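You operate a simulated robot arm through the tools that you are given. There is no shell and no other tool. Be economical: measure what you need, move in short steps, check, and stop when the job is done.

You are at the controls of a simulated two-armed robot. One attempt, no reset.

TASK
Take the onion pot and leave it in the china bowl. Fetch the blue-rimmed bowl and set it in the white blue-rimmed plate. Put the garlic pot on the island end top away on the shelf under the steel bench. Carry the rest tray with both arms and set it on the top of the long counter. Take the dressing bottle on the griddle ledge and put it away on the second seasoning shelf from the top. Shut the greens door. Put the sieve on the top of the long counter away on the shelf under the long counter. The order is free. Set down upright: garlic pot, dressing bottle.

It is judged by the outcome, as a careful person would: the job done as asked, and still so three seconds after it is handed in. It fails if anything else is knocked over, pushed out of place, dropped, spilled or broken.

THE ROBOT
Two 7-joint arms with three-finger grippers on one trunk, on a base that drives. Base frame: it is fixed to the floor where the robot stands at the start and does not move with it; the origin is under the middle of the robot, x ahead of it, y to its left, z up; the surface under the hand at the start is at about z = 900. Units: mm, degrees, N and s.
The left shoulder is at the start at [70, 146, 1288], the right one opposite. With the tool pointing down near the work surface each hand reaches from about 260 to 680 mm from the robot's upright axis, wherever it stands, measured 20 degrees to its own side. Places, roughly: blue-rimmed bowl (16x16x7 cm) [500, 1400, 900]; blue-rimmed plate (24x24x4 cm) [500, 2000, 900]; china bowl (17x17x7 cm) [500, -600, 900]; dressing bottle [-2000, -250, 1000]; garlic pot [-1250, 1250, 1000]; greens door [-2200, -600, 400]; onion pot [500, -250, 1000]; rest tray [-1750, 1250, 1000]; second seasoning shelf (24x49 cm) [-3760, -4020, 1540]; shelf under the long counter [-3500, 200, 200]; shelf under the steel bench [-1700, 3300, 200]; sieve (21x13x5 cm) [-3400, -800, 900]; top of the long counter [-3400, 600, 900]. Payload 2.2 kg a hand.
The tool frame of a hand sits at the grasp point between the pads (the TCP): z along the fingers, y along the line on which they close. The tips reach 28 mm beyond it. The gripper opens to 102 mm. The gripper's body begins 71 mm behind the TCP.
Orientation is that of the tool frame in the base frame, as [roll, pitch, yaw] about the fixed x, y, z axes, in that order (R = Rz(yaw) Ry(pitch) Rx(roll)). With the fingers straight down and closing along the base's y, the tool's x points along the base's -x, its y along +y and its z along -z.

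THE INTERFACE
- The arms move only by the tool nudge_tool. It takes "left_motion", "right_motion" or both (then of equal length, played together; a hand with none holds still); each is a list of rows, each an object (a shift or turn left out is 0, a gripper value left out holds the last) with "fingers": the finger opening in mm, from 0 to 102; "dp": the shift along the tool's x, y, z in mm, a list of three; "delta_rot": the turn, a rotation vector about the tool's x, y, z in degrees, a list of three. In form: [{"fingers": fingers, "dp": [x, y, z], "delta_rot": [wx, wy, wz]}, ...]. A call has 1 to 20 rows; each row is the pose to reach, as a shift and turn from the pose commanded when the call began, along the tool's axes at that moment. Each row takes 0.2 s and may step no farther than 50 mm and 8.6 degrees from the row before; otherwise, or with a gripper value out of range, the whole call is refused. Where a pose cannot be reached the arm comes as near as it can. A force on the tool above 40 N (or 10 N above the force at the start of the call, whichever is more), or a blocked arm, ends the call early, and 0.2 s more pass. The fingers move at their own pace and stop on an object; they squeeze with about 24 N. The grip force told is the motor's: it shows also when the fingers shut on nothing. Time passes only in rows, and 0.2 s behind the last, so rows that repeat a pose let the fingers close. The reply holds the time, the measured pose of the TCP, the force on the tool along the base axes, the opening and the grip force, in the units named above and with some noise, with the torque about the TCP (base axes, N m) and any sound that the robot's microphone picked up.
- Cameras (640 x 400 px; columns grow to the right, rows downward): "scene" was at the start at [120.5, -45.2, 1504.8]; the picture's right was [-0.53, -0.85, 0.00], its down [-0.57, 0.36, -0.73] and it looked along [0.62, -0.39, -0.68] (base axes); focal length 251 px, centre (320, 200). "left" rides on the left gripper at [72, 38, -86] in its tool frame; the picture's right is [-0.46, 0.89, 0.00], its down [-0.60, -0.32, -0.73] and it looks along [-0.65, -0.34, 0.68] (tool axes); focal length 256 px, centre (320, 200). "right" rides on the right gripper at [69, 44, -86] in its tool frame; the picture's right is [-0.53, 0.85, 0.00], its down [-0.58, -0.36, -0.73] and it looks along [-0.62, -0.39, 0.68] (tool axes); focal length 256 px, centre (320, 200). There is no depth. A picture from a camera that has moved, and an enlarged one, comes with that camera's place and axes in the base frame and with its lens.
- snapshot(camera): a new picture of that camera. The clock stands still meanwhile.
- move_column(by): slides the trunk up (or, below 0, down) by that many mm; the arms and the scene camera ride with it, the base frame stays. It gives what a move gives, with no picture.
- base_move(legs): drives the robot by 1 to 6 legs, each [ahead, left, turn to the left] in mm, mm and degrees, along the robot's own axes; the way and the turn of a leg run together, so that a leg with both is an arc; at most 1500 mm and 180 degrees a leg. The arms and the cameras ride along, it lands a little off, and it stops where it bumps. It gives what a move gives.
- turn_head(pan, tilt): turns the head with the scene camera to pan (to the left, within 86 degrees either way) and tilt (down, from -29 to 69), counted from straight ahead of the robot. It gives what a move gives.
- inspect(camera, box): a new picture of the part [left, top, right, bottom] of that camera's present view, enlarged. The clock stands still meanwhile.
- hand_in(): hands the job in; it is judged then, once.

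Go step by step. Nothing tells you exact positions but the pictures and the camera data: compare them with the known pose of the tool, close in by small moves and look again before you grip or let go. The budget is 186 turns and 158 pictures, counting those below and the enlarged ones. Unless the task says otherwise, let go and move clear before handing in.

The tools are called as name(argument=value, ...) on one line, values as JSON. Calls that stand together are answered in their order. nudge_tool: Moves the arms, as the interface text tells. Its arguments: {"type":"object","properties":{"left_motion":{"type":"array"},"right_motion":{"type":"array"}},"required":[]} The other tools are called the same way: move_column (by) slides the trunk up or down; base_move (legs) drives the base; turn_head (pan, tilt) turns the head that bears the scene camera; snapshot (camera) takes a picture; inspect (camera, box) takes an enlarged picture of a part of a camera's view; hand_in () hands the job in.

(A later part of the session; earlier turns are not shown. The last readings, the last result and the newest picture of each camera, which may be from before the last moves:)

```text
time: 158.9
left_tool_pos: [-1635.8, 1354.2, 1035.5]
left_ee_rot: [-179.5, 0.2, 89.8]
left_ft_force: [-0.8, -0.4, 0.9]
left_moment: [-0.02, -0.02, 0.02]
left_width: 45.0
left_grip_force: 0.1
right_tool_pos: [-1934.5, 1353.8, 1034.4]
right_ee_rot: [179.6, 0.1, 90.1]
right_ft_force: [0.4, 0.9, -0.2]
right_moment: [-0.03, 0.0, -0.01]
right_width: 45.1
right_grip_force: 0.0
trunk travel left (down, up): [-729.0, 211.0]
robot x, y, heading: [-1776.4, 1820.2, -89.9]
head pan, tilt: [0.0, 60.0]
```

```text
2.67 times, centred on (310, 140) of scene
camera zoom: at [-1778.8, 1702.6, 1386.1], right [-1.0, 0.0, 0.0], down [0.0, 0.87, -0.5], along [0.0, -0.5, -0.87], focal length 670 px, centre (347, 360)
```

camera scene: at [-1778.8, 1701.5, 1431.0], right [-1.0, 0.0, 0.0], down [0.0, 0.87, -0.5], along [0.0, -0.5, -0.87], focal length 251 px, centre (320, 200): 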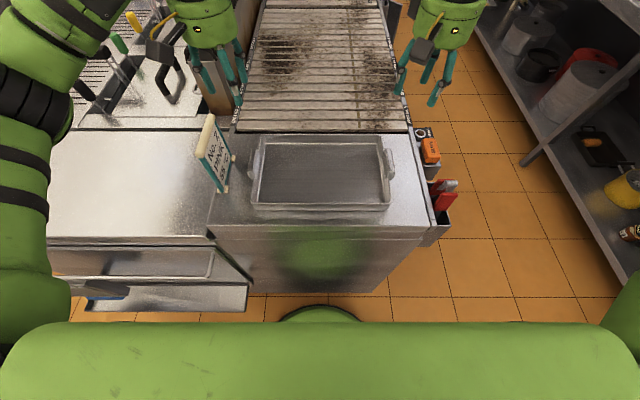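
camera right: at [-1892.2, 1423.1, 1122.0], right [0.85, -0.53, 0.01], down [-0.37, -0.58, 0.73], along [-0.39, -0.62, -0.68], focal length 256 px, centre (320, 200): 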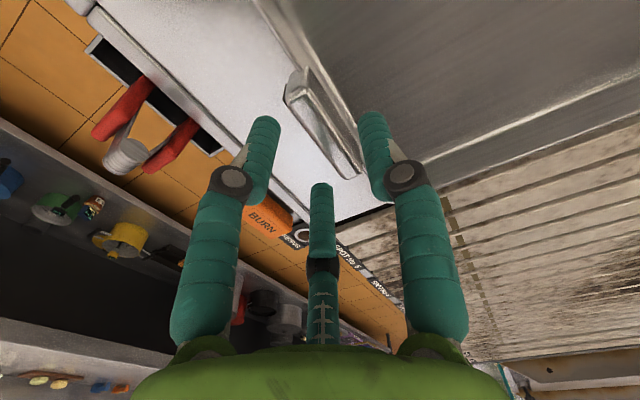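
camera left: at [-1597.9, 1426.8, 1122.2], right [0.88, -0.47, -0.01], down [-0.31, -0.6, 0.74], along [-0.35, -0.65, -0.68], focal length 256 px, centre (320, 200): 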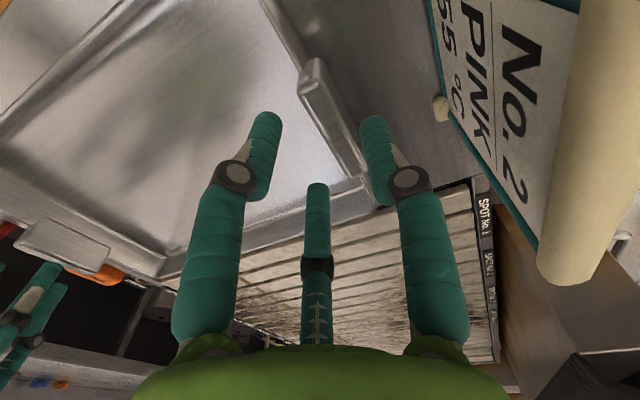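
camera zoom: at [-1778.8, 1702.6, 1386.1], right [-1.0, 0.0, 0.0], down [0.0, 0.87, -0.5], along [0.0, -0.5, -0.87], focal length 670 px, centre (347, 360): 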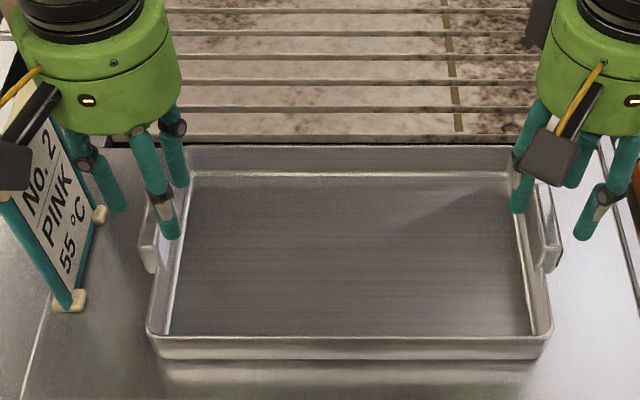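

I descend further with both arms together (force-guarded).

nudge_tool(left_motion=[{"dp": [4, 0, 12]}, {"dp": [6, 0, 24]}, {"dp": [6, 0, 34]}, {"dp": [6, 0, 34]}], right_motion=[{"dp": [4, 0, 12]}, {"dp": [6, 0, 24]}, {"dp": [6, 0, 34]}, {"dp": [6, 0, 34]}])

snapshot(camera="left")

inspect(camera="scene", box=[190, 65, 430, 215])

```text
time: 159.9
left_tool_pos: [-1637.5, 1359.8, 1000.0]
left_ee_rot: [-179.5, 0.2, 89.8]
left_ft_force: [-0.3, 0.0, 0.7]
left_moment: [0.02, 0.0, -0.03]
left_width: 45.2
left_grip_force: 0.0
right_tool_pos: [-1934.7, 1359.7, 1001.9]
right_ee_rot: [179.8, 0.1, 90.1]
right_ft_force: [0.6, 0.3, -0.3]
right_moment: [0.0, 0.01, 0.02]
right_width: 44.8
right_grip_force: 0.1
trunk travel left (down, up): [-729.0, 211.0]
robot x, y, heading: [-1776.9, 1818.2, -89.8]
head pan, tilt: [0.0, 60.0]
```

```text
71 pictures are left
camera left: at [-1598.0, 1432.5, 1088.0], right [0.88, -0.47, -0.01], down [-0.31, -0.6, 0.74], along [-0.35, -0.65, -0.68], focal length 256 px, centre (320, 200)
```

left: 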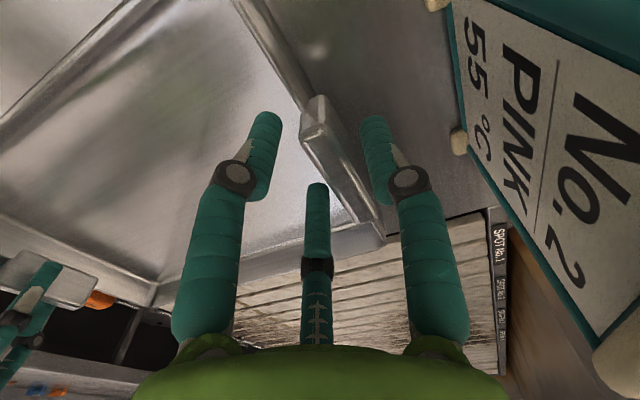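

```text
2.67 times, centred on (310, 140) of scene
camera zoom: at [-1778.7, 1702.3, 1386.1], right [-1.0, 0.0, 0.0], down [0.0, 0.87, -0.5], along [0.0, -0.5, -0.87], focal length 670 px, centre (347, 360)
```

zoom: 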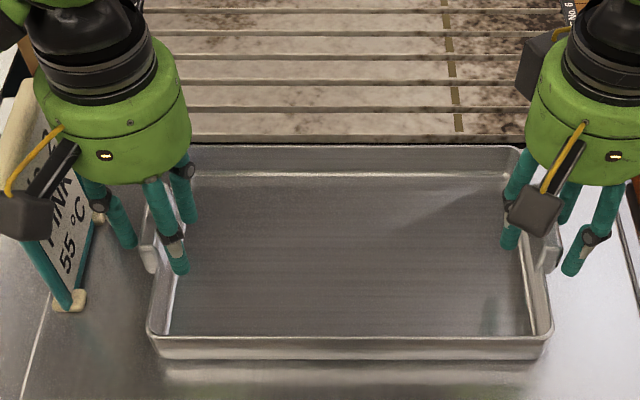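

No contact yet; refined estimate puts the handle tops near z≈970, mid y≈1338. I shift and go lower, guarded.

nudge_tool(left_motion=[{"dp": [-10, 0, 8]}, {"dp": [-20, 0, 16]}, {"dp": [-20, 0, 22]}, {"dp": [-20, 0, 22]}], right_motion=[{"dp": [-10, 0, 8]}, {"dp": [-20, 0, 16]}, {"dp": [-20, 0, 24]}, {"dp": [-20, 0, 24]}])

snapshot(camera="left")

snapshot(camera="right")

```text
time: 160.9
left_tool_pos: [-1636.9, 1339.8, 980.0]
left_ee_rot: [-179.5, 0.2, 89.7]
left_ft_force: [0.0, -0.4, -0.3]
left_moment: [0.03, 0.0, 0.02]
left_width: 45.1
left_grip_force: 0.2
right_tool_pos: [-1934.5, 1340.1, 976.9]
right_ee_rot: [179.8, 0.2, 90.1]
right_ft_force: [0.1, -0.2, -0.5]
right_moment: [0.01, 0.02, -0.03]
right_width: 44.9
right_grip_force: 0.1
trunk travel left (down, up): [-729.0, 211.0]
robot x, y, heading: [-1779.4, 1821.8, -89.7]
head pan, tilt: [0.0, 60.0]
```

```text
69 pictures are left
camera left: at [-1598.6, 1412.1, 1066.3], right [0.88, -0.47, -0.01], down [-0.31, -0.6, 0.74], along [-0.35, -0.65, -0.68], focal length 256 px, centre (320, 200)
```

left: 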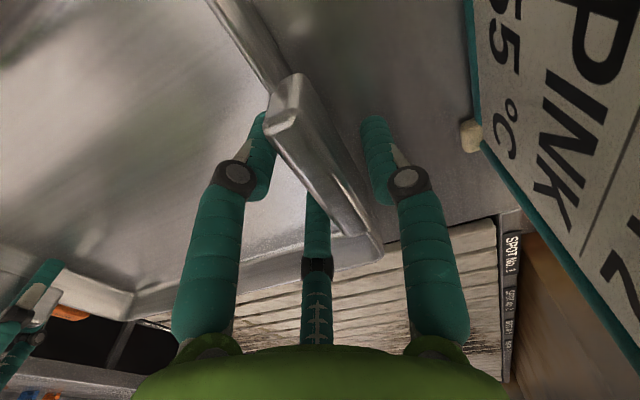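

```text
68 pictures are left
camera right: at [-1891.9, 1408.8, 1063.6], right [0.85, -0.53, 0.01], down [-0.37, -0.58, 0.73], along [-0.39, -0.62, -0.68], focal length 256 px, centre (320, 200)
```

right: 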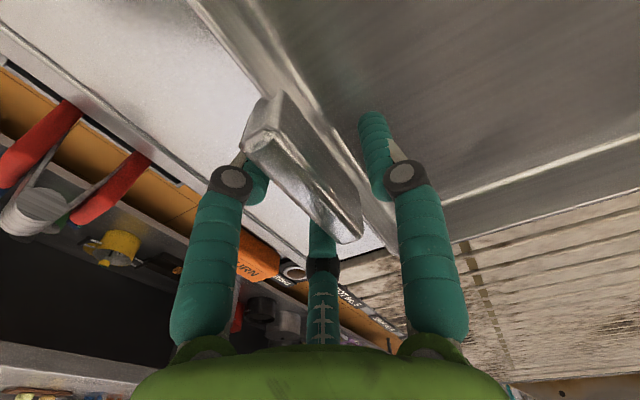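

The handles are now between the fingers. I close both hands.

nudge_tool(left_motion=[{"fingers": 45, "dp": [0, 0, 5]}, {"fingers": 28, "dp": [0, 2, 5]}, {"fingers": 10, "dp": [0, 4, 5]}, {"fingers": 0, "dp": [0, 4, 5]}, {"fingers": 0, "dp": [0, 4, 5]}], right_motion=[{"fingers": 45, "dp": [0, 0, 2]}, {"fingers": 28, "dp": [0, 2, 2]}, {"fingers": 10, "dp": [0, 4, 2]}, {"fingers": 0, "dp": [0, 4, 2]}, {"fingers": 0, "dp": [0, 4, 2]}])

inspect(camera="scene", box=[190, 65, 430, 215])

```text
time: 162.1
left_tool_pos: [-1629.3, 1339.3, 974.1]
left_ee_rot: [179.9, 0.1, 89.9]
left_ft_force: [26.9, 0.7, 0.8]
left_moment: [-0.34, -0.23, -0.23]
left_width: 24.8
left_grip_force: 24.1
right_tool_pos: [-1933.9, 1340.0, 974.8]
right_ee_rot: [-179.9, 0.2, 89.9]
right_ft_force: [-29.3, -2.0, 2.7]
right_moment: [-0.54, 0.06, -0.44]
right_width: 24.8
right_grip_force: 24.0
trunk travel left (down, up): [-729.0, 211.0]
robot x, y, heading: [-1777.2, 1818.0, -89.7]
head pan, tilt: [0.0, 60.0]
```

```text
2.67 times, centred on (310, 140) of scene
camera zoom: at [-1779.4, 1702.5, 1386.1], right [-1.0, 0.0, 0.0], down [0.0, 0.87, -0.5], along [0.0, -0.5, -0.87], focal length 670 px, centre (347, 360)
```

zoom: 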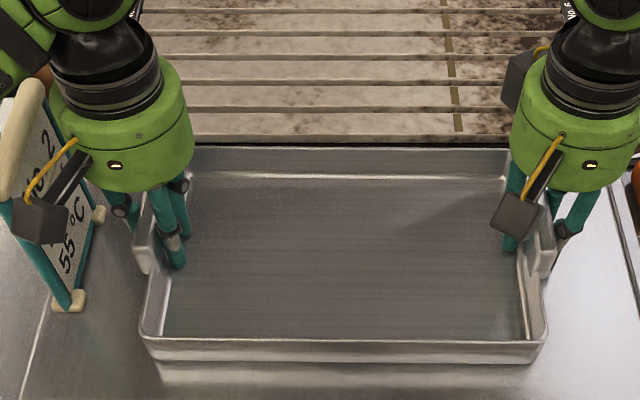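

Both handles are held. I relax the sideways preload and lift with the trunk.

nudge_tool(left_motion=[{"dp": [0, 2, 0]}, {"dp": [0, 3, 0]}], right_motion=[{"dp": [0, -2, 0]}, {"dp": [0, -3, 0]}])

move_column(by=30)

snapshot(camera="scene")

```text
time: 162.7
left_tool_pos: [-1630.1, 1339.7, 974.2]
left_ee_rot: [-179.7, 0.0, 89.7]
left_ft_force: [18.0, 0.7, 4.8]
left_moment: [0.46, -0.18, -0.2]
left_width: 24.8
left_grip_force: 23.7
right_tool_pos: [-1933.3, 1339.7, 975.8]
right_ee_rot: [179.8, 0.0, 90.1]
right_ft_force: [-18.6, -3.0, 0.1]
right_moment: [-0.38, 0.34, -0.72]
right_width: 24.5
right_grip_force: 24.2
trunk travel left (down, up): [-729.0, 211.0]
robot x, y, heading: [-1781.2, 1819.5, -90.2]
head pan, tilt: [0.0, 60.0]
```

```text
time: 163.5
left_tool_pos: [-1629.2, 1338.9, 1004.4]
left_ee_rot: [-179.8, 0.0, 89.7]
left_ft_force: [16.2, 2.3, -2.5]
left_moment: [-0.18, -0.2, -0.22]
left_width: 24.7
left_grip_force: 24.5
right_tool_pos: [-1933.5, 1339.4, 1005.2]
right_ee_rot: [179.8, -0.1, 90.1]
right_ft_force: [-16.2, -2.9, -1.3]
right_moment: [0.16, 0.15, -0.69]
right_width: 24.7
right_grip_force: 24.2
trunk travel left (down, up): [-759.0, 181.0]
robot x, y, heading: [-1779.1, 1822.4, -89.9]
head pan, tilt: [0.0, 60.0]
```

```text
66 pictures are left
camera scene: at [-1778.8, 1701.2, 1416.0], right [-1.0, 0.0, 0.0], down [0.0, 0.87, -0.5], along [0.0, -0.5, -0.87], focal length 251 px, centre (320, 200)
```

scene: 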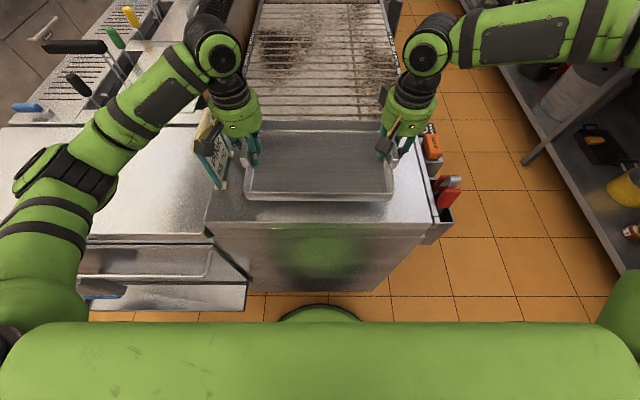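

Tray is up and level. I raise it well clear, back away, turn toward the long counter and move along the aisle.

move_column(by=130)

base_move(legs=[[-380, 0, 0], [0, 0, -90], [640, 0, 0]])

turn_head(pan=35, tilt=25)

snapshot(camera="scene")

```text
time: 165.1
left_tool_pos: [-1628.8, 1339.4, 1133.3]
left_ee_rot: [-179.7, 0.2, 89.8]
left_ft_force: [14.2, 2.6, -2.4]
left_moment: [0.1, -0.16, -0.29]
left_width: 24.5
left_grip_force: 23.8
right_tool_pos: [-1934.4, 1339.0, 1134.8]
right_ee_rot: [179.7, 0.0, 89.9]
right_ft_force: [-15.3, -2.2, -2.1]
right_moment: [-0.16, 0.18, -0.62]
right_width: 24.8
right_grip_force: 24.0
trunk travel left (down, up): [-889.0, 51.0]
robot x, y, heading: [-1777.1, 1819.3, -89.8]
head pan, tilt: [0.0, 60.0]
```

```text
time: 174.4
left_tool_pos: [-2899.9, 2039.8, 1134.9]
left_ee_rot: [-179.5, 0.2, 0.3]
left_ft_force: [2.0, -13.9, -2.1]
left_moment: [-0.18, -0.01, -0.32]
left_width: 24.6
left_grip_force: 24.1
right_tool_pos: [-2902.6, 2343.7, 1136.3]
right_ee_rot: [179.7, 0.1, 0.5]
right_ft_force: [-2.0, 13.3, -2.7]
right_moment: [0.2, 0.04, -0.63]
right_width: 25.0
right_grip_force: 23.9
trunk travel left (down, up): [-889.0, 51.0]
robot x, y, heading: [-2420.4, 2188.2, -179.6]
head pan, tilt: [0.0, 60.0]
```

```text
time: 175.5
left_tool_pos: [-2903.1, 2040.1, 1133.6]
left_ee_rot: [-179.7, 0.1, 0.1]
left_ft_force: [2.2, 0.5, -2.6]
left_moment: [-0.01, 0.27, -0.24]
left_width: 24.4
left_grip_force: 24.2
right_tool_pos: [-2904.8, 2345.3, 1135.2]
right_ee_rot: [179.6, 0.2, 0.4]
right_ft_force: [-3.5, -0.6, -2.5]
right_moment: [-0.01, -0.2, -0.52]
right_width: 24.9
right_grip_force: 23.5
trunk travel left (down, up): [-889.0, 51.0]
robot x, y, heading: [-2419.5, 2192.8, -179.3]
head pan, tilt: [35.0, 25.0]
```

```text
65 pictures are left
camera scene: at [-2548.7, 2138.6, 1596.0], right [-0.58, 0.81, 0.0], down [0.35, 0.25, -0.91], along [-0.74, -0.53, -0.42], focal length 251 px, centre (320, 200)
```

scene: 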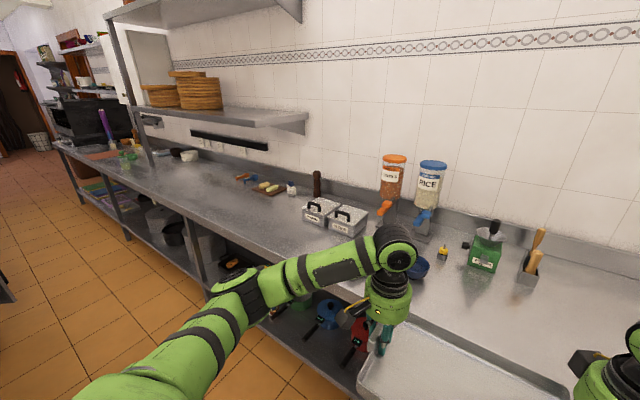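

The counter edge is at x≈-3163, with free space around [-3340,560]. I drive down the aisle, then look.

base_move(legs=[[110, 0, -0.7], [0, 1400, 0], [0, 220, 0]])

turn_head(pan=0, tilt=40)

snapshot(camera="scene")

```text
time: 184.5
left_tool_pos: [-3011.5, 432.8, 1133.8]
left_ee_rot: [-179.8, 0.1, -0.3]
left_ft_force: [1.8, -0.6, -2.1]
left_moment: [-0.07, -0.1, -0.16]
left_width: 24.9
left_grip_force: 24.3
right_tool_pos: [-3011.0, 738.1, 1134.8]
right_ee_rot: [179.5, 0.1, 0.0]
right_ft_force: [-2.2, 1.4, -1.8]
right_moment: [-0.02, 0.17, -0.49]
right_width: 24.8
right_grip_force: 24.0
trunk travel left (down, up): [-889.0, 51.0]
robot x, y, heading: [-2531.9, 580.2, -179.8]
head pan, tilt: [35.0, 25.0]
```

```text
time: 185.5
left_tool_pos: [-3011.6, 429.6, 1133.1]
left_ee_rot: [-179.5, 0.1, -0.3]
left_ft_force: [2.1, -0.4, -2.7]
left_moment: [0.0, 0.21, -0.18]
left_width: 24.6
left_grip_force: 24.0
right_tool_pos: [-3011.7, 733.3, 1135.7]
right_ee_rot: [179.8, 0.0, 0.1]
right_ft_force: [-1.7, -0.5, -2.0]
right_moment: [-0.04, -0.18, -0.47]
right_width: 24.8
right_grip_force: 24.3
trunk travel left (down, up): [-889.0, 51.0]
robot x, y, heading: [-2529.7, 579.7, -180.0]
head pan, tilt: [0.0, 40.0]
```

```text
64 pictures are left
camera scene: at [-2666.9, 577.7, 1572.8], right [0.0, 1.0, 0.0], down [0.64, 0.0, -0.77], along [-0.77, 0.0, -0.64], focal length 251 px, centre (320, 200)
```

scene: 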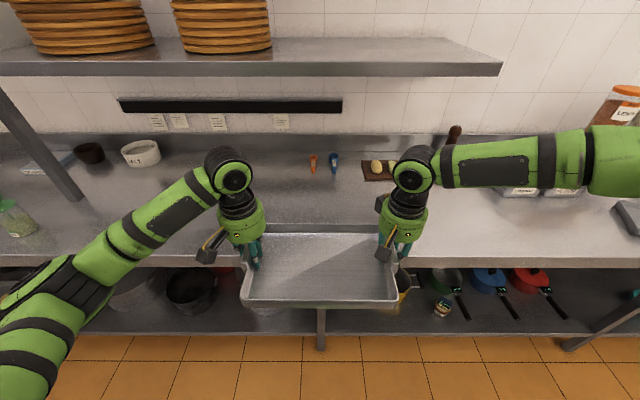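

The counter is clear there. I drive ahead 315 mm and lower.

base_move(legs=[[315, 0, 0]])

move_column(by=-135)

snapshot(camera="scene")

```text
time: 187.6
left_tool_pos: [-3327.9, 430.0, 1134.0]
left_ee_rot: [-179.7, 0.2, -0.4]
left_ft_force: [2.8, 1.0, -2.4]
left_moment: [-0.02, -0.15, -0.22]
left_width: 24.8
left_grip_force: 23.9
right_tool_pos: [-3326.9, 733.2, 1136.2]
right_ee_rot: [179.8, 0.2, 0.0]
right_ft_force: [-1.2, -0.5, -1.8]
right_moment: [0.03, 0.28, -0.5]
right_width: 24.9
right_grip_force: 24.1
trunk travel left (down, up): [-889.0, 51.0]
robot x, y, heading: [-2847.2, 577.3, -180.1]
head pan, tilt: [0.0, 40.0]
```

```text
time: 189.3
left_tool_pos: [-3329.8, 429.7, 997.4]
left_ee_rot: [-179.7, 0.2, -0.3]
left_ft_force: [3.4, 1.2, -2.5]
left_moment: [-0.01, 0.04, -0.16]
left_width: 24.8
left_grip_force: 23.7
right_tool_pos: [-3329.7, 734.0, 1000.6]
right_ee_rot: [179.8, 0.1, 0.0]
right_ft_force: [-1.1, -1.1, -2.2]
right_moment: [-0.01, 0.03, -0.43]
right_width: 24.7
right_grip_force: 24.4
trunk travel left (down, up): [-754.0, 186.0]
robot x, y, heading: [-2850.7, 576.1, -179.9]
head pan, tilt: [0.0, 40.0]
```

```text
63 pictures are left
camera scene: at [-2984.5, 577.5, 1437.8], right [0.0, 1.0, 0.0], down [0.64, 0.0, -0.77], along [-0.77, 0.0, -0.64], focal length 251 px, centre (320, 200)
```

scene: 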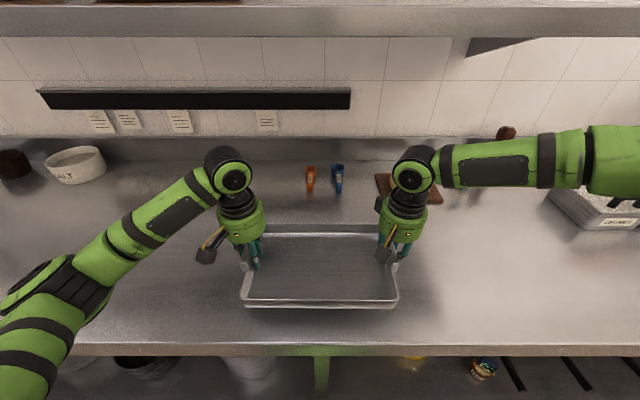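

Still above the surface; I lower both arms in small force-guarded steps.

nudge_tool(left_motion=[{"dp": [0, 0, 8]}, {"dp": [0, 0, 16]}, {"dp": [0, 0, 22]}, {"dp": [0, 0, 27]}, {"dp": [0, 0, 32]}, {"dp": [0, 0, 36]}], right_motion=[{"dp": [0, 0, 8]}, {"dp": [0, 0, 16]}, {"dp": [0, 0, 22]}, {"dp": [0, 0, 27]}, {"dp": [0, 0, 32]}, {"dp": [0, 0, 36]}])

```text
time: 190.7
left_tool_pos: [-3329.3, 432.0, 962.8]
left_ee_rot: [-179.2, 0.1, -0.7]
left_ft_force: [4.3, 23.6, 0.3]
left_moment: [0.18, 0.17, -0.61]
left_width: 24.6
left_grip_force: 23.8
right_tool_pos: [-3324.8, 736.4, 968.9]
right_ee_rot: [179.4, 0.2, 0.1]
right_ft_force: [-3.9, -22.5, -4.3]
right_moment: [0.58, -0.1, -0.54]
right_width: 25.2
right_grip_force: 24.2
right hand out of reach, approached as far as the arm can: row 4, 5, 6
trunk travel left (down, up): [-754.0, 186.0]
robot x, y, heading: [-2850.0, 581.2, -179.8]
head pan, tilt: [0.0, 40.0]
```

The right arm hit its reach limit, so I use the trunk for the last bit.

nudge_tool(left_motion=[{"dp": [0, 0, -5]}, {"dp": [0, 0, -5]}])

move_column(by=-10)

inspect(camera="scene", box=[200, 180, 440, 340])

```text
time: 191.3
left_tool_pos: [-3329.6, 431.4, 967.1]
left_ee_rot: [-179.3, 0.1, -0.5]
left_ft_force: [3.2, 26.8, -4.5]
left_moment: [-0.5, 0.47, -0.69]
left_width: 24.5
left_grip_force: 23.7
right_tool_pos: [-3324.7, 736.2, 969.4]
right_ee_rot: [179.4, 0.4, 0.1]
right_ft_force: [-4.1, -26.6, -0.1]
right_moment: [-0.19, -0.41, -0.22]
right_width: 25.5
right_grip_force: 23.9
trunk travel left (down, up): [-754.0, 186.0]
robot x, y, heading: [-2851.2, 581.2, -179.5]
head pan, tilt: [0.0, 40.0]
```

```text
time: 191.8
left_tool_pos: [-3329.7, 432.8, 956.2]
left_ee_rot: [-179.3, 0.1, -0.7]
left_ft_force: [3.5, 26.6, -4.1]
left_moment: [-0.51, 0.24, -0.69]
left_width: 24.8
left_grip_force: 24.1
right_tool_pos: [-3326.5, 737.4, 959.1]
right_ee_rot: [179.2, 0.4, 0.0]
right_ft_force: [-3.1, -26.4, -0.4]
right_moment: [-0.17, -0.23, -0.21]
right_width: 25.1
right_grip_force: 24.1
trunk travel left (down, up): [-744.0, 196.0]
robot x, y, heading: [-2847.0, 578.7, -180.0]
head pan, tilt: [0.0, 40.0]
```

```text
2.50 times, centred on (320, 260) of scene
camera zoom: at [-2985.1, 577.5, 1427.6], right [0.0, 1.0, 0.0], down [0.64, 0.0, -0.77], along [-0.77, 0.0, -0.64], focal length 628 px, centre (320, 50)
```

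zoom: 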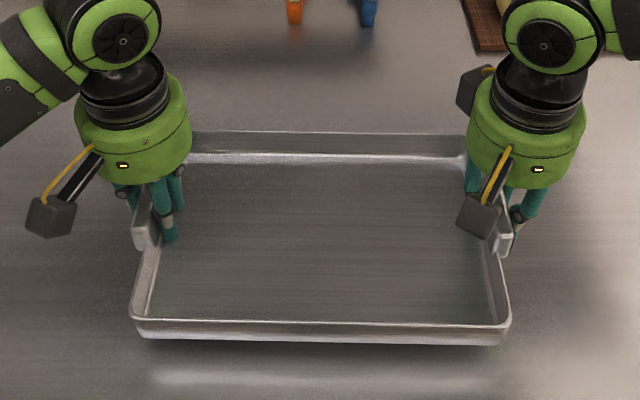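

I relieve the sideways tension, then continue down with the trunk.

nudge_tool(left_motion=[{"dp": [0, -3, 0]}, {"dp": [0, -5, 0]}])

move_column(by=-12)

move_column(by=-6)

inspect(camera="scene", box=[200, 180, 440, 340])

```text
time: 192.4
left_tool_pos: [-3330.3, 434.4, 957.1]
left_ee_rot: [-179.6, 0.0, -0.4]
left_ft_force: [5.3, 18.7, -3.9]
left_moment: [-0.33, 0.03, -0.84]
left_width: 24.8
left_grip_force: 24.1
right_tool_pos: [-3326.8, 738.0, 959.0]
right_ee_rot: [179.5, 0.4, -0.1]
right_ft_force: [-4.8, -16.9, -0.4]
right_moment: [-0.24, 0.0, -0.47]
right_width: 24.9
right_grip_force: 23.9
trunk travel left (down, up): [-744.0, 196.0]
robot x, y, heading: [-2852.1, 577.5, -179.9]
head pan, tilt: [0.0, 40.0]
```

```text
time: 193.0
left_tool_pos: [-3330.2, 434.2, 944.7]
left_ee_rot: [-179.7, -0.1, -0.4]
left_ft_force: [4.5, 14.4, -3.7]
left_moment: [-0.37, -0.39, -0.77]
left_width: 24.7
left_grip_force: 24.3
right_tool_pos: [-3325.4, 738.9, 945.3]
right_ee_rot: [179.6, 0.2, -0.1]
right_ft_force: [-4.6, -14.2, -1.0]
right_moment: [-0.15, 0.46, -0.52]
right_width: 25.2
right_grip_force: 23.7
trunk travel left (down, up): [-732.0, 208.0]
robot x, y, heading: [-2846.3, 579.7, -179.6]
head pan, tilt: [0.0, 40.0]
```

```text
time: 193.6
left_tool_pos: [-3330.5, 433.5, 939.0]
left_ee_rot: [-179.6, 0.0, -0.4]
left_ft_force: [4.8, 13.4, -4.3]
left_moment: [-0.42, -0.53, -0.8]
left_width: 24.8
left_grip_force: 23.5
right_tool_pos: [-3325.1, 739.0, 939.0]
right_ee_rot: [179.6, 0.2, 0.1]
right_ft_force: [-3.9, -13.4, -0.2]
right_moment: [-0.15, 0.57, -0.51]
right_width: 25.1
right_grip_force: 23.9
trunk travel left (down, up): [-726.0, 214.0]
robot x, y, heading: [-2846.8, 577.2, -179.7]
head pan, tilt: [0.0, 40.0]
```

```text
2.50 times, centred on (320, 260) of scene
camera zoom: at [-2985.1, 577.5, 1409.7], right [0.0, 1.0, 0.0], down [0.64, 0.0, -0.77], along [-0.77, 0.0, -0.64], focal length 628 px, centre (320, 50)
```

zoom: 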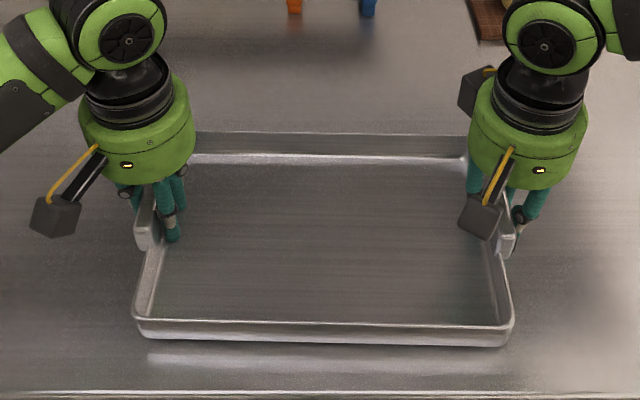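

About 8 mm to go by the reflection. I continue in small steps.

move_column(by=-5)

move_column(by=-4)

inspect(camera="scene", box=[200, 180, 440, 340])

```text
time: 194.1
left_tool_pos: [-3329.2, 434.6, 934.9]
left_ee_rot: [-179.6, 0.2, -0.4]
left_ft_force: [5.1, 13.3, -4.9]
left_moment: [-0.36, -0.48, -0.73]
left_width: 24.8
left_grip_force: 24.0
right_tool_pos: [-3325.2, 738.4, 935.7]
right_ee_rot: [179.6, 0.2, 0.0]
right_ft_force: [-5.5, -12.4, 4.5]
right_moment: [-0.22, -0.01, -0.53]
right_width: 24.9
right_grip_force: 24.0
trunk travel left (down, up): [-721.0, 219.0]
robot x, y, heading: [-2847.4, 582.8, -179.9]
head pan, tilt: [0.0, 40.0]
```

```text
time: 194.7
left_tool_pos: [-3329.3, 434.2, 934.1]
left_ee_rot: [-179.7, 0.5, -0.2]
left_ft_force: [-0.7, 9.6, 9.2]
left_moment: [-0.1, -0.29, -0.54]
left_width: 25.2
left_grip_force: 23.5
right_tool_pos: [-3323.3, 738.9, 935.6]
right_ee_rot: [179.7, 0.5, -0.1]
right_ft_force: [-5.4, -7.9, 21.8]
right_moment: [-0.22, 0.32, -0.51]
right_width: 25.2
right_grip_force: 24.2
trunk travel left (down, up): [-717.0, 223.0]
robot x, y, heading: [-2851.4, 578.3, -179.8]
head pan, tilt: [0.0, 40.0]
```

```text
2.50 times, centred on (320, 260) of scene
camera zoom: at [-2981.7, 577.4, 1401.5], right [0.0, 1.0, 0.0], down [0.64, 0.0, -0.77], along [-0.77, 0.0, -0.64], focal length 628 px, centre (320, 50)
```

zoom: 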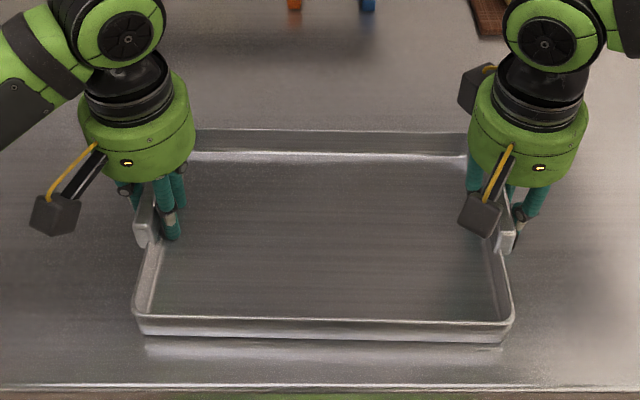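

The tray rests on the counter. I open both hands and rise with the trunk.

nudge_tool(left_motion=[{"fingers": 32, "dp": [0, 0, -2]}, {"fingers": 45, "dp": [0, -3, -2]}, {"fingers": 45, "dp": [0, -3, -2]}], right_motion=[{"fingers": 32, "dp": [0, 0, -2]}, {"fingers": 45, "dp": [0, -3, -2]}, {"fingers": 45, "dp": [0, -3, -2]}])

move_column(by=60)

snapshot(camera="scene")

```text
time: 195.5
left_tool_pos: [-3329.5, 436.0, 931.4]
left_ee_rot: [-179.7, 0.1, -0.1]
left_ft_force: [-0.3, -0.6, -0.3]
left_moment: [0.0, 0.02, 0.03]
left_width: 44.8
left_grip_force: 0.1
right_tool_pos: [-3324.6, 741.6, 933.2]
right_ee_rot: [179.8, 0.0, 0.0]
right_ft_force: [-0.1, -0.6, -0.3]
right_moment: [0.0, 0.03, 0.0]
right_width: 45.1
right_grip_force: 0.2
trunk travel left (down, up): [-717.0, 223.0]
robot x, y, heading: [-2851.3, 577.8, -179.9]
head pan, tilt: [0.0, 40.0]
```

```text
time: 196.5
left_tool_pos: [-3329.9, 437.4, 992.9]
left_ee_rot: [-179.7, 0.1, -0.4]
left_ft_force: [0.0, -0.9, 0.4]
left_moment: [-0.02, -0.01, -0.02]
left_width: 45.0
left_grip_force: 0.0
right_tool_pos: [-3325.1, 743.9, 993.0]
right_ee_rot: [179.7, 0.1, -0.1]
right_ft_force: [0.2, 0.6, 1.1]
right_moment: [0.0, 0.02, -0.01]
right_width: 44.9
right_grip_force: 0.1
trunk travel left (down, up): [-777.0, 163.0]
robot x, y, heading: [-2850.5, 579.2, -179.9]
head pan, tilt: [0.0, 40.0]
```

```text
59 pictures are left
camera scene: at [-2984.5, 577.5, 1460.8], right [0.0, 1.0, 0.0], down [0.64, 0.0, -0.77], along [-0.77, 0.0, -0.64], focal length 251 px, centre (320, 200)
```

scene: 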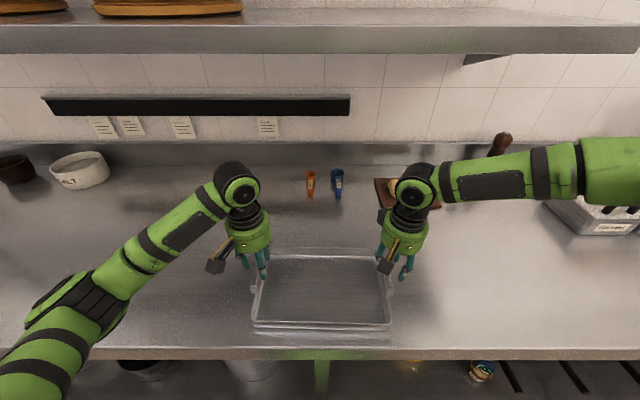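

Tray done. I rise, back off and go along the aisle to the sieve.

move_column(by=110)

base_move(legs=[[-250, 0, 0], [0, 1200, 0]])

turn_head(pan=10, tilt=40)

snapshot(camera="scene")

```text
time: 197.9
left_tool_pos: [-3328.7, 437.2, 1102.3]
left_ee_rot: [-179.8, 0.2, -0.3]
left_ft_force: [0.5, -1.1, 0.4]
left_moment: [0.03, 0.02, -0.01]
left_width: 45.1
left_grip_force: 0.2
right_tool_pos: [-3325.4, 741.9, 1102.3]
right_ee_rot: [179.8, 0.0, 0.0]
right_ft_force: [-0.2, -0.4, 0.0]
right_moment: [0.05, -0.01, 0.0]
right_width: 45.1
right_grip_force: 0.1
trunk travel left (down, up): [-887.0, 53.0]
robot x, y, heading: [-2850.9, 579.6, -179.7]
head pan, tilt: [0.0, 40.0]
```

```text
time: 203.8
left_tool_pos: [-3132.6, -408.6, 1102.4]
left_ee_rot: [-179.8, 0.1, -0.8]
left_ft_force: [0.0, 0.8, -0.4]
left_moment: [-0.04, 0.0, -0.02]
left_width: 45.0
left_grip_force: 0.1
right_tool_pos: [-3126.1, -104.2, 1102.4]
right_ee_rot: [179.5, 0.0, -0.6]
right_ft_force: [0.3, 1.2, 0.2]
right_moment: [-0.08, -0.01, 0.01]
right_width: 45.0
right_grip_force: 0.0
trunk travel left (down, up): [-887.0, 53.0]
robot x, y, heading: [-2651.2, -270.1, 180.0]
head pan, tilt: [0.0, 40.0]
stopped in leg 2: the robot was blocked; the commanded pose is now the measured one
```

```text
time: 204.5
left_tool_pos: [-3133.9, -414.2, 1102.2]
left_ee_rot: [-179.6, 0.0, -0.9]
left_ft_force: [0.5, -0.2, 0.5]
left_moment: [0.02, -0.03, 0.03]
left_width: 45.0
left_grip_force: 0.1
right_tool_pos: [-3128.0, -108.4, 1103.7]
right_ee_rot: [179.8, 0.0, -0.5]
right_ft_force: [-0.8, -0.4, -0.3]
right_moment: [-0.01, -0.01, 0.01]
right_width: 45.0
right_grip_force: 0.1
trunk travel left (down, up): [-887.0, 53.0]
robot x, y, heading: [-2655.4, -277.8, 180.3]
head pan, tilt: [10.0, 40.0]
```

```text
58 pictures are left
camera scene: at [-2787.2, -291.3, 1570.6], right [-0.17, 0.99, 0.0], down [0.63, 0.11, -0.77], along [-0.75, -0.13, -0.64], focal length 251 px, centre (320, 200)
```

scene: 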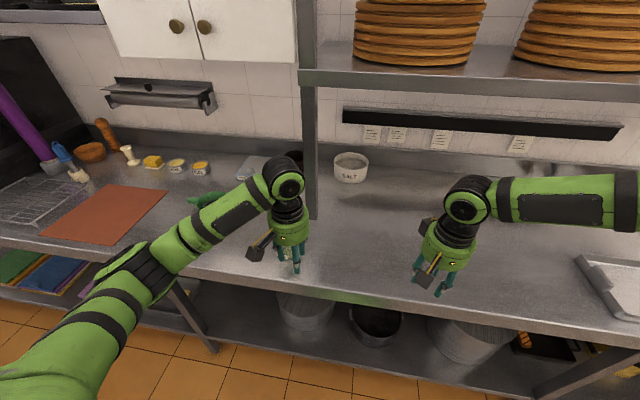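

The way was blocked at y≈-275 — probably the open greens door. I look to the left and down.

base_move(legs=[[0, -40, 0]])

turn_head(pan=86, tilt=45)

snapshot(camera="scene")

```text
time: 205.4
left_tool_pos: [-3132.0, -381.9, 1103.2]
left_ee_rot: [-179.2, 0.2, -0.7]
left_ft_force: [-0.9, -0.6, 0.1]
left_moment: [0.11, -0.02, -0.01]
left_width: 44.9
left_grip_force: 0.0
right_tool_pos: [-3125.5, -77.6, 1104.9]
right_ee_rot: [-179.8, 0.1, -0.4]
right_ft_force: [-0.8, -0.1, 0.2]
right_moment: [0.12, 0.02, -0.01]
right_width: 45.2
right_grip_force: 0.1
trunk travel left (down, up): [-887.0, 53.0]
robot x, y, heading: [-2650.6, -236.0, 180.0]
head pan, tilt: [10.0, 40.0]
```

```text
time: 206.8
left_tool_pos: [-3132.4, -374.6, 1103.0]
left_ee_rot: [-179.7, 0.2, -0.6]
left_ft_force: [0.5, 0.1, 0.0]
left_moment: [0.01, 0.0, -0.01]
left_width: 44.9
left_grip_force: 0.1
right_tool_pos: [-3125.5, -68.9, 1102.1]
right_ee_rot: [179.7, 0.0, -0.4]
right_ft_force: [0.4, -0.3, -0.3]
right_moment: [0.0, -0.02, -0.03]
right_width: 44.8
right_grip_force: 0.1
trunk travel left (down, up): [-887.0, 53.0]
robot x, y, heading: [-2650.7, -235.8, 179.8]
head pan, tilt: [85.9, 45.0]
```

```text
57 pictures are left
camera scene: at [-2707.5, -317.5, 1563.6], right [-1.0, 0.07, 0.0], down [0.05, 0.7, -0.71], along [-0.05, -0.71, -0.71], focal length 251 px, centre (320, 200)
```

scene: 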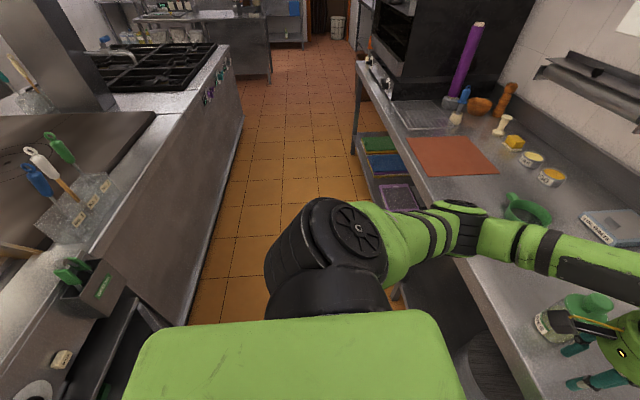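

I zoom at the lower left to understand the door.

turn_head(pan=86, tilt=65)

snapshot(camera="scene")

```text
time: 207.7
left_tool_pos: [-3132.3, -374.5, 1102.3]
left_ee_rot: [-179.6, 0.1, -0.6]
left_ft_force: [0.5, 0.7, -0.4]
left_moment: [0.02, 0.01, 0.0]
left_width: 44.9
left_grip_force: 0.1
right_tool_pos: [-3126.7, -69.5, 1103.4]
right_ee_rot: [179.6, 0.1, -0.5]
right_ft_force: [0.7, 0.4, 1.3]
right_moment: [-0.01, 0.02, 0.0]
right_width: 45.0
right_grip_force: 0.0
trunk travel left (down, up): [-887.0, 53.0]
robot x, y, heading: [-2652.3, -238.4, 179.9]
head pan, tilt: [85.9, 65.0]
```

```text
56 pictures are left
camera scene: at [-2705.9, -297.8, 1538.5], right [-1.0, 0.07, 0.0], down [0.07, 0.9, -0.42], along [-0.03, -0.42, -0.91], focal length 251 px, centre (320, 200)
```

scene: 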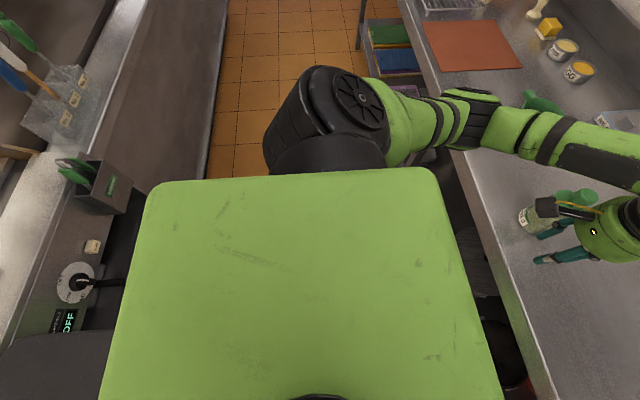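

The torso hides it. I pull the hands in, step back along the aisle and turn to face down the aisle.

nudge_tool(left_motion=[{"dp": [40, 0, -20]}, {"dp": [80, 0, -40]}, {"dp": [120, 0, -60]}, {"dp": [150, 0, -80]}], right_motion=[{"dp": [40, 0, -20]}, {"dp": [80, 0, -40]}, {"dp": [120, 0, -60]}, {"dp": [150, 0, -80]}])

base_move(legs=[[0, -450, 0], [0, 0, 90]])

turn_head(pan=12, tilt=38)

snapshot(camera="scene")

```text
time: 208.7
left_tool_pos: [-2977.9, -376.3, 1183.8]
left_ee_rot: [-179.8, 0.2, -0.5]
left_ft_force: [0.9, 0.0, -0.5]
left_moment: [0.02, 0.05, 0.01]
left_width: 45.2
left_grip_force: 0.1
right_tool_pos: [-2972.3, -71.1, 1182.8]
right_ee_rot: [179.7, 0.1, -0.3]
right_ft_force: [0.6, 0.4, -0.1]
right_moment: [0.02, 0.09, -0.01]
right_width: 44.8
right_grip_force: 0.0
trunk travel left (down, up): [-887.0, 53.0]
robot x, y, heading: [-2652.5, -235.0, 180.2]
head pan, tilt: [85.9, 65.0]
```

```text
time: 215.2
left_tool_pos: [-2509.5, -119.2, 1183.3]
left_ee_rot: [-179.7, 0.1, 89.5]
left_ft_force: [0.1, 0.4, -0.1]
left_moment: [0.0, 0.01, -0.02]
left_width: 45.1
left_grip_force: 0.0
right_tool_pos: [-2816.7, -114.8, 1181.5]
right_ee_rot: [179.7, 0.1, 89.8]
right_ft_force: [0.1, 0.3, -0.4]
right_moment: [0.0, 0.02, -0.01]
right_width: 45.0
right_grip_force: 0.0
trunk travel left (down, up): [-887.0, 53.0]
robot x, y, heading: [-2654.2, 210.0, -90.2]
head pan, tilt: [85.9, 65.0]
```

```text
time: 216.7
left_tool_pos: [-2510.2, -119.4, 1183.9]
left_ee_rot: [-179.6, 0.1, 89.5]
left_ft_force: [-0.6, 0.3, 0.4]
left_moment: [0.0, -0.01, -0.03]
left_width: 45.0
left_grip_force: 0.1
right_tool_pos: [-2816.2, -116.0, 1183.7]
right_ee_rot: [179.8, 0.2, 89.9]
right_ft_force: [0.1, 0.1, 0.5]
right_moment: [0.02, 0.0, -0.01]
right_width: 45.1
right_grip_force: 0.1
trunk travel left (down, up): [-887.0, 53.0]
robot x, y, heading: [-2652.8, 208.7, -90.1]
head pan, tilt: [12.0, 38.0]
```

```text
55 pictures are left
camera scene: at [-2632.5, 75.1, 1573.8], right [-0.98, -0.21, 0.0], down [-0.13, 0.6, -0.79], along [0.16, -0.77, -0.62], focal length 251 px, centre (320, 200)
```

scene: 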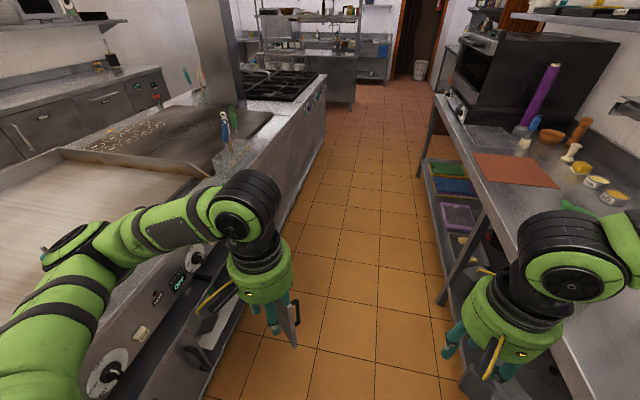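

The door appears edge-on behind the left hand. I shift the left hand up and right for a clear view.

nudge_tool(left_motion=[{"dp": [0, -20, -35]}, {"dp": [30, -45, -70]}, {"dp": [50, -75, -100]}])

inspect(camera="scene", box=[100, 160, 400, 400])

```text
refused: row 2 steps farther than a row can; nothing moved
```

```text
1.67 times, centred on (250, 280) of scene
camera zoom: at [-2632.5, 75.1, 1573.8], right [-0.98, -0.21, 0.0], down [-0.13, 0.6, -0.79], along [0.16, -0.77, -0.62], focal length 418 px, centre (437, 67)
```

zoom: 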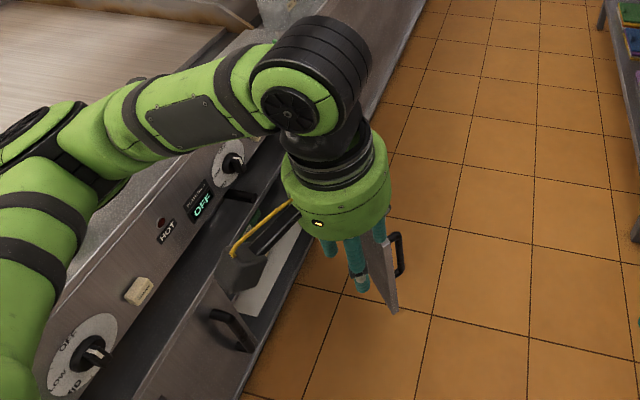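

Door is nearly edge-on, hinge on the island; I move the left hand away in legal steps and look again.

nudge_tool(left_motion=[{"dp": [0, -15, -35]}, {"dp": [25, -30, -70]}, {"dp": [45, -50, -100]}, {"dp": [60, -70, -120]}])

turn_head(pan=22, tilt=50)

snapshot(camera="scene")

```text
time: 217.7
left_tool_pos: [-2579.8, -58.8, 1304.1]
left_ee_rot: [-179.7, 0.1, 89.7]
left_ft_force: [0.1, 0.3, 0.5]
left_moment: [0.03, 0.0, -0.02]
left_width: 45.1
left_grip_force: 0.0
right_tool_pos: [-2817.3, -115.3, 1181.8]
right_ee_rot: [179.6, 0.1, 89.8]
right_ft_force: [-0.6, 0.3, 0.4]
right_moment: [0.0, -0.01, 0.03]
right_width: 45.0
right_grip_force: 0.0
trunk travel left (down, up): [-887.0, 53.0]
robot x, y, heading: [-2648.6, 207.6, -89.9]
head pan, tilt: [12.0, 38.0]
```

```text
time: 218.4
left_tool_pos: [-2578.1, -59.4, 1303.3]
left_ee_rot: [-179.5, 0.1, 89.5]
left_ft_force: [-0.8, 0.1, 0.3]
left_moment: [0.0, 0.0, 0.02]
left_width: 44.9
left_grip_force: 0.1
right_tool_pos: [-2815.4, -114.2, 1182.7]
right_ee_rot: [179.7, 0.1, 89.8]
right_ft_force: [-0.4, -0.3, -0.8]
right_moment: [0.01, 0.0, 0.04]
right_width: 45.0
right_grip_force: 0.0
trunk travel left (down, up): [-887.0, 53.0]
robot x, y, heading: [-2648.4, 207.8, -90.3]
head pan, tilt: [22.0, 50.0]
```

```text
53 pictures are left
camera scene: at [-2622.2, 88.1, 1556.7], right [-0.93, -0.37, 0.0], down [-0.29, 0.71, -0.64], along [0.24, -0.6, -0.77], focal length 251 px, centre (320, 200)
```

scene: 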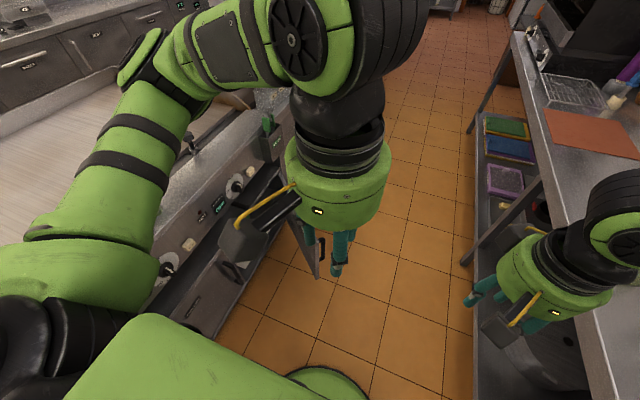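

The door is ajar, hinged at its far (south) end with the free end toward me. I turn to face the island for a good look at it and the griddle ledge.

base_move(legs=[[0, -50, 90]])

turn_head(pan=-25, tilt=45)

snapshot(camera="scene")

```text
time: 222.6
left_tool_pos: [-2413.9, 250.9, 1303.7]
left_ee_rot: [-179.6, 0.1, 179.3]
left_ft_force: [0.0, 0.1, -0.7]
left_moment: [0.02, -0.01, 0.02]
left_width: 45.0
left_grip_force: 0.0
right_tool_pos: [-2357.5, 12.7, 1182.6]
right_ee_rot: [179.6, 0.1, 179.7]
right_ft_force: [0.1, -0.5, -0.2]
right_moment: [-0.03, 0.0, 0.03]
right_width: 45.2
right_grip_force: 0.1
trunk travel left (down, up): [-887.0, 53.0]
robot x, y, heading: [-2683.6, 178.2, -0.3]
head pan, tilt: [22.0, 50.0]
```

```text
time: 223.8
left_tool_pos: [-2412.9, 250.7, 1304.1]
left_ee_rot: [-179.6, 0.1, 179.4]
left_ft_force: [-0.1, 0.4, 0.9]
left_moment: [0.0, -0.02, 0.0]
left_width: 45.1
left_grip_force: 0.1
right_tool_pos: [-2356.8, 13.1, 1182.7]
right_ee_rot: [179.7, 0.1, 179.8]
right_ft_force: [0.7, 0.6, -0.5]
right_moment: [0.03, -0.02, 0.0]
right_width: 45.0
right_grip_force: 0.0
trunk travel left (down, up): [-887.0, 53.0]
robot x, y, heading: [-2683.3, 179.7, -0.4]
head pan, tilt: [-25.0, 45.0]
```

```text
52 pictures are left
camera scene: at [-2558.5, 143.4, 1563.5], right [-0.42, -0.91, 0.0], down [-0.64, 0.3, -0.71], along [0.64, -0.3, -0.71], focal length 251 px, centre (320, 200)
```

scene: 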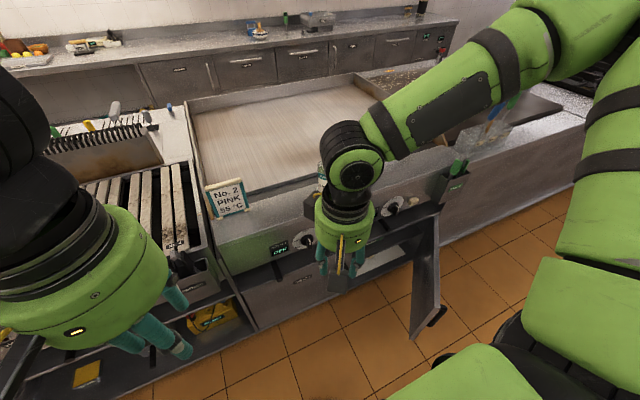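

I zoom on the door.

inspect(camera="scene", box=[310, 180, 480, 350])

inspect(camera="scene", box=[190, 100, 420, 270])

```text
2.35 times, centred on (395, 265) of scene
camera zoom: at [-2558.5, 143.4, 1563.5], right [-0.42, -0.91, 0.0], down [-0.64, 0.3, -0.71], along [0.64, -0.3, -0.71], focal length 591 px, centre (144, 47)
```

zoom: 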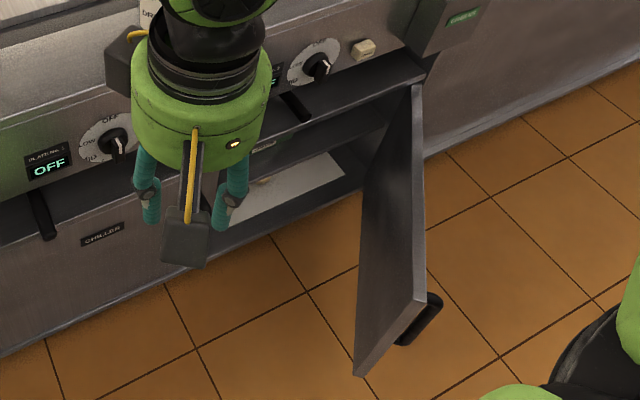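

```text
2.35 times, centred on (305, 185) of scene
camera zoom: at [-2558.5, 143.4, 1563.5], right [-0.42, -0.91, 0.0], down [-0.64, 0.3, -0.71], along [0.64, -0.3, -0.71], focal length 591 px, centre (355, 235)
```

zoom: 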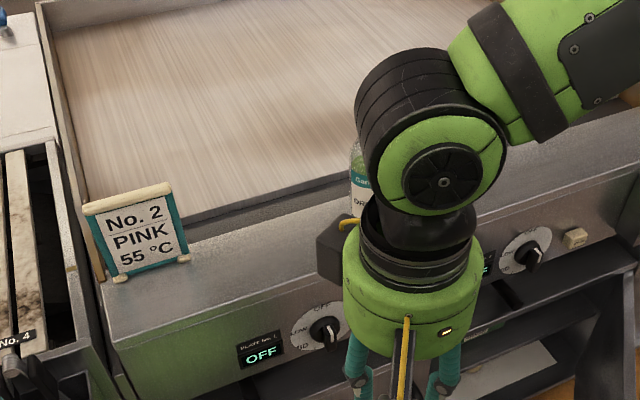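

The door is open about 50°, hinged near [-2110,-610] with its outer face to the south-west, z≈430–750. I go around its free end to push it shut from the south-west.

base_move(legs=[[-130, 0, 0.4], [0, -830, 0]])

move_column(by=-400)

turn_head(pan=25, tilt=40)

snapshot(camera="scene")

```text
time: 229.2
left_tool_pos: [-2541.1, -588.0, 1303.5]
left_ee_rot: [-179.6, 0.0, 179.5]
left_ft_force: [0.1, 0.5, 0.0]
left_moment: [0.01, -0.02, -0.01]
left_width: 45.1
left_grip_force: 0.1
right_tool_pos: [-2486.1, -827.0, 1182.3]
right_ee_rot: [179.8, 0.0, 179.8]
right_ft_force: [0.3, 0.9, -0.2]
right_moment: [-0.02, 0.03, 0.01]
right_width: 44.9
right_grip_force: 0.1
trunk travel left (down, up): [-887.0, 53.0]
robot x, y, heading: [-2810.7, -662.6, 0.1]
head pan, tilt: [-25.0, 45.0]
```

```text
time: 233.0
left_tool_pos: [-2541.7, -590.4, 901.8]
left_ee_rot: [-179.6, 0.1, 179.5]
left_ft_force: [0.3, -0.8, -0.5]
left_moment: [0.04, 0.0, 0.02]
left_width: 44.9
left_grip_force: 0.1
right_tool_pos: [-2485.2, -827.9, 782.5]
right_ee_rot: [179.7, 0.1, 179.9]
right_ft_force: [-0.1, 0.1, -0.1]
right_moment: [-0.01, 0.04, 0.02]
right_width: 45.0
right_grip_force: 0.1
trunk travel left (down, up): [-487.0, 453.0]
robot x, y, heading: [-2810.0, -661.1, 0.0]
head pan, tilt: [-25.0, 45.0]
```

```text
time: 234.2
left_tool_pos: [-2540.8, -590.8, 904.3]
left_ee_rot: [-179.5, 0.1, 179.5]
left_ft_force: [-0.3, 0.8, 0.0]
left_moment: [-0.01, 0.02, 0.0]
left_width: 44.8
left_grip_force: 0.1
right_tool_pos: [-2486.0, -827.3, 781.6]
right_ee_rot: [179.7, 0.1, 179.8]
right_ft_force: [-0.7, 0.2, -0.3]
right_moment: [-0.02, 0.0, 0.03]
right_width: 44.9
right_grip_force: 0.0
trunk travel left (down, up): [-487.0, 453.0]
robot x, y, heading: [-2813.5, -661.2, -0.1]
head pan, tilt: [25.0, 40.0]
```

```text
49 pictures are left
camera scene: at [-2683.9, -628.1, 1170.8], right [0.42, -0.91, 0.0], down [-0.58, -0.27, -0.77], along [0.69, 0.32, -0.64], focal length 251 px, centre (320, 200)
```

scene: 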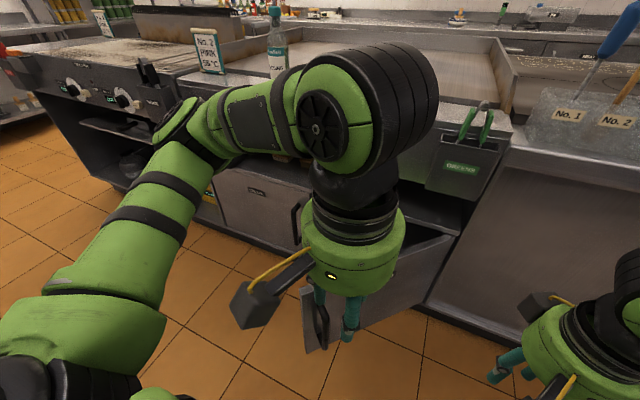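

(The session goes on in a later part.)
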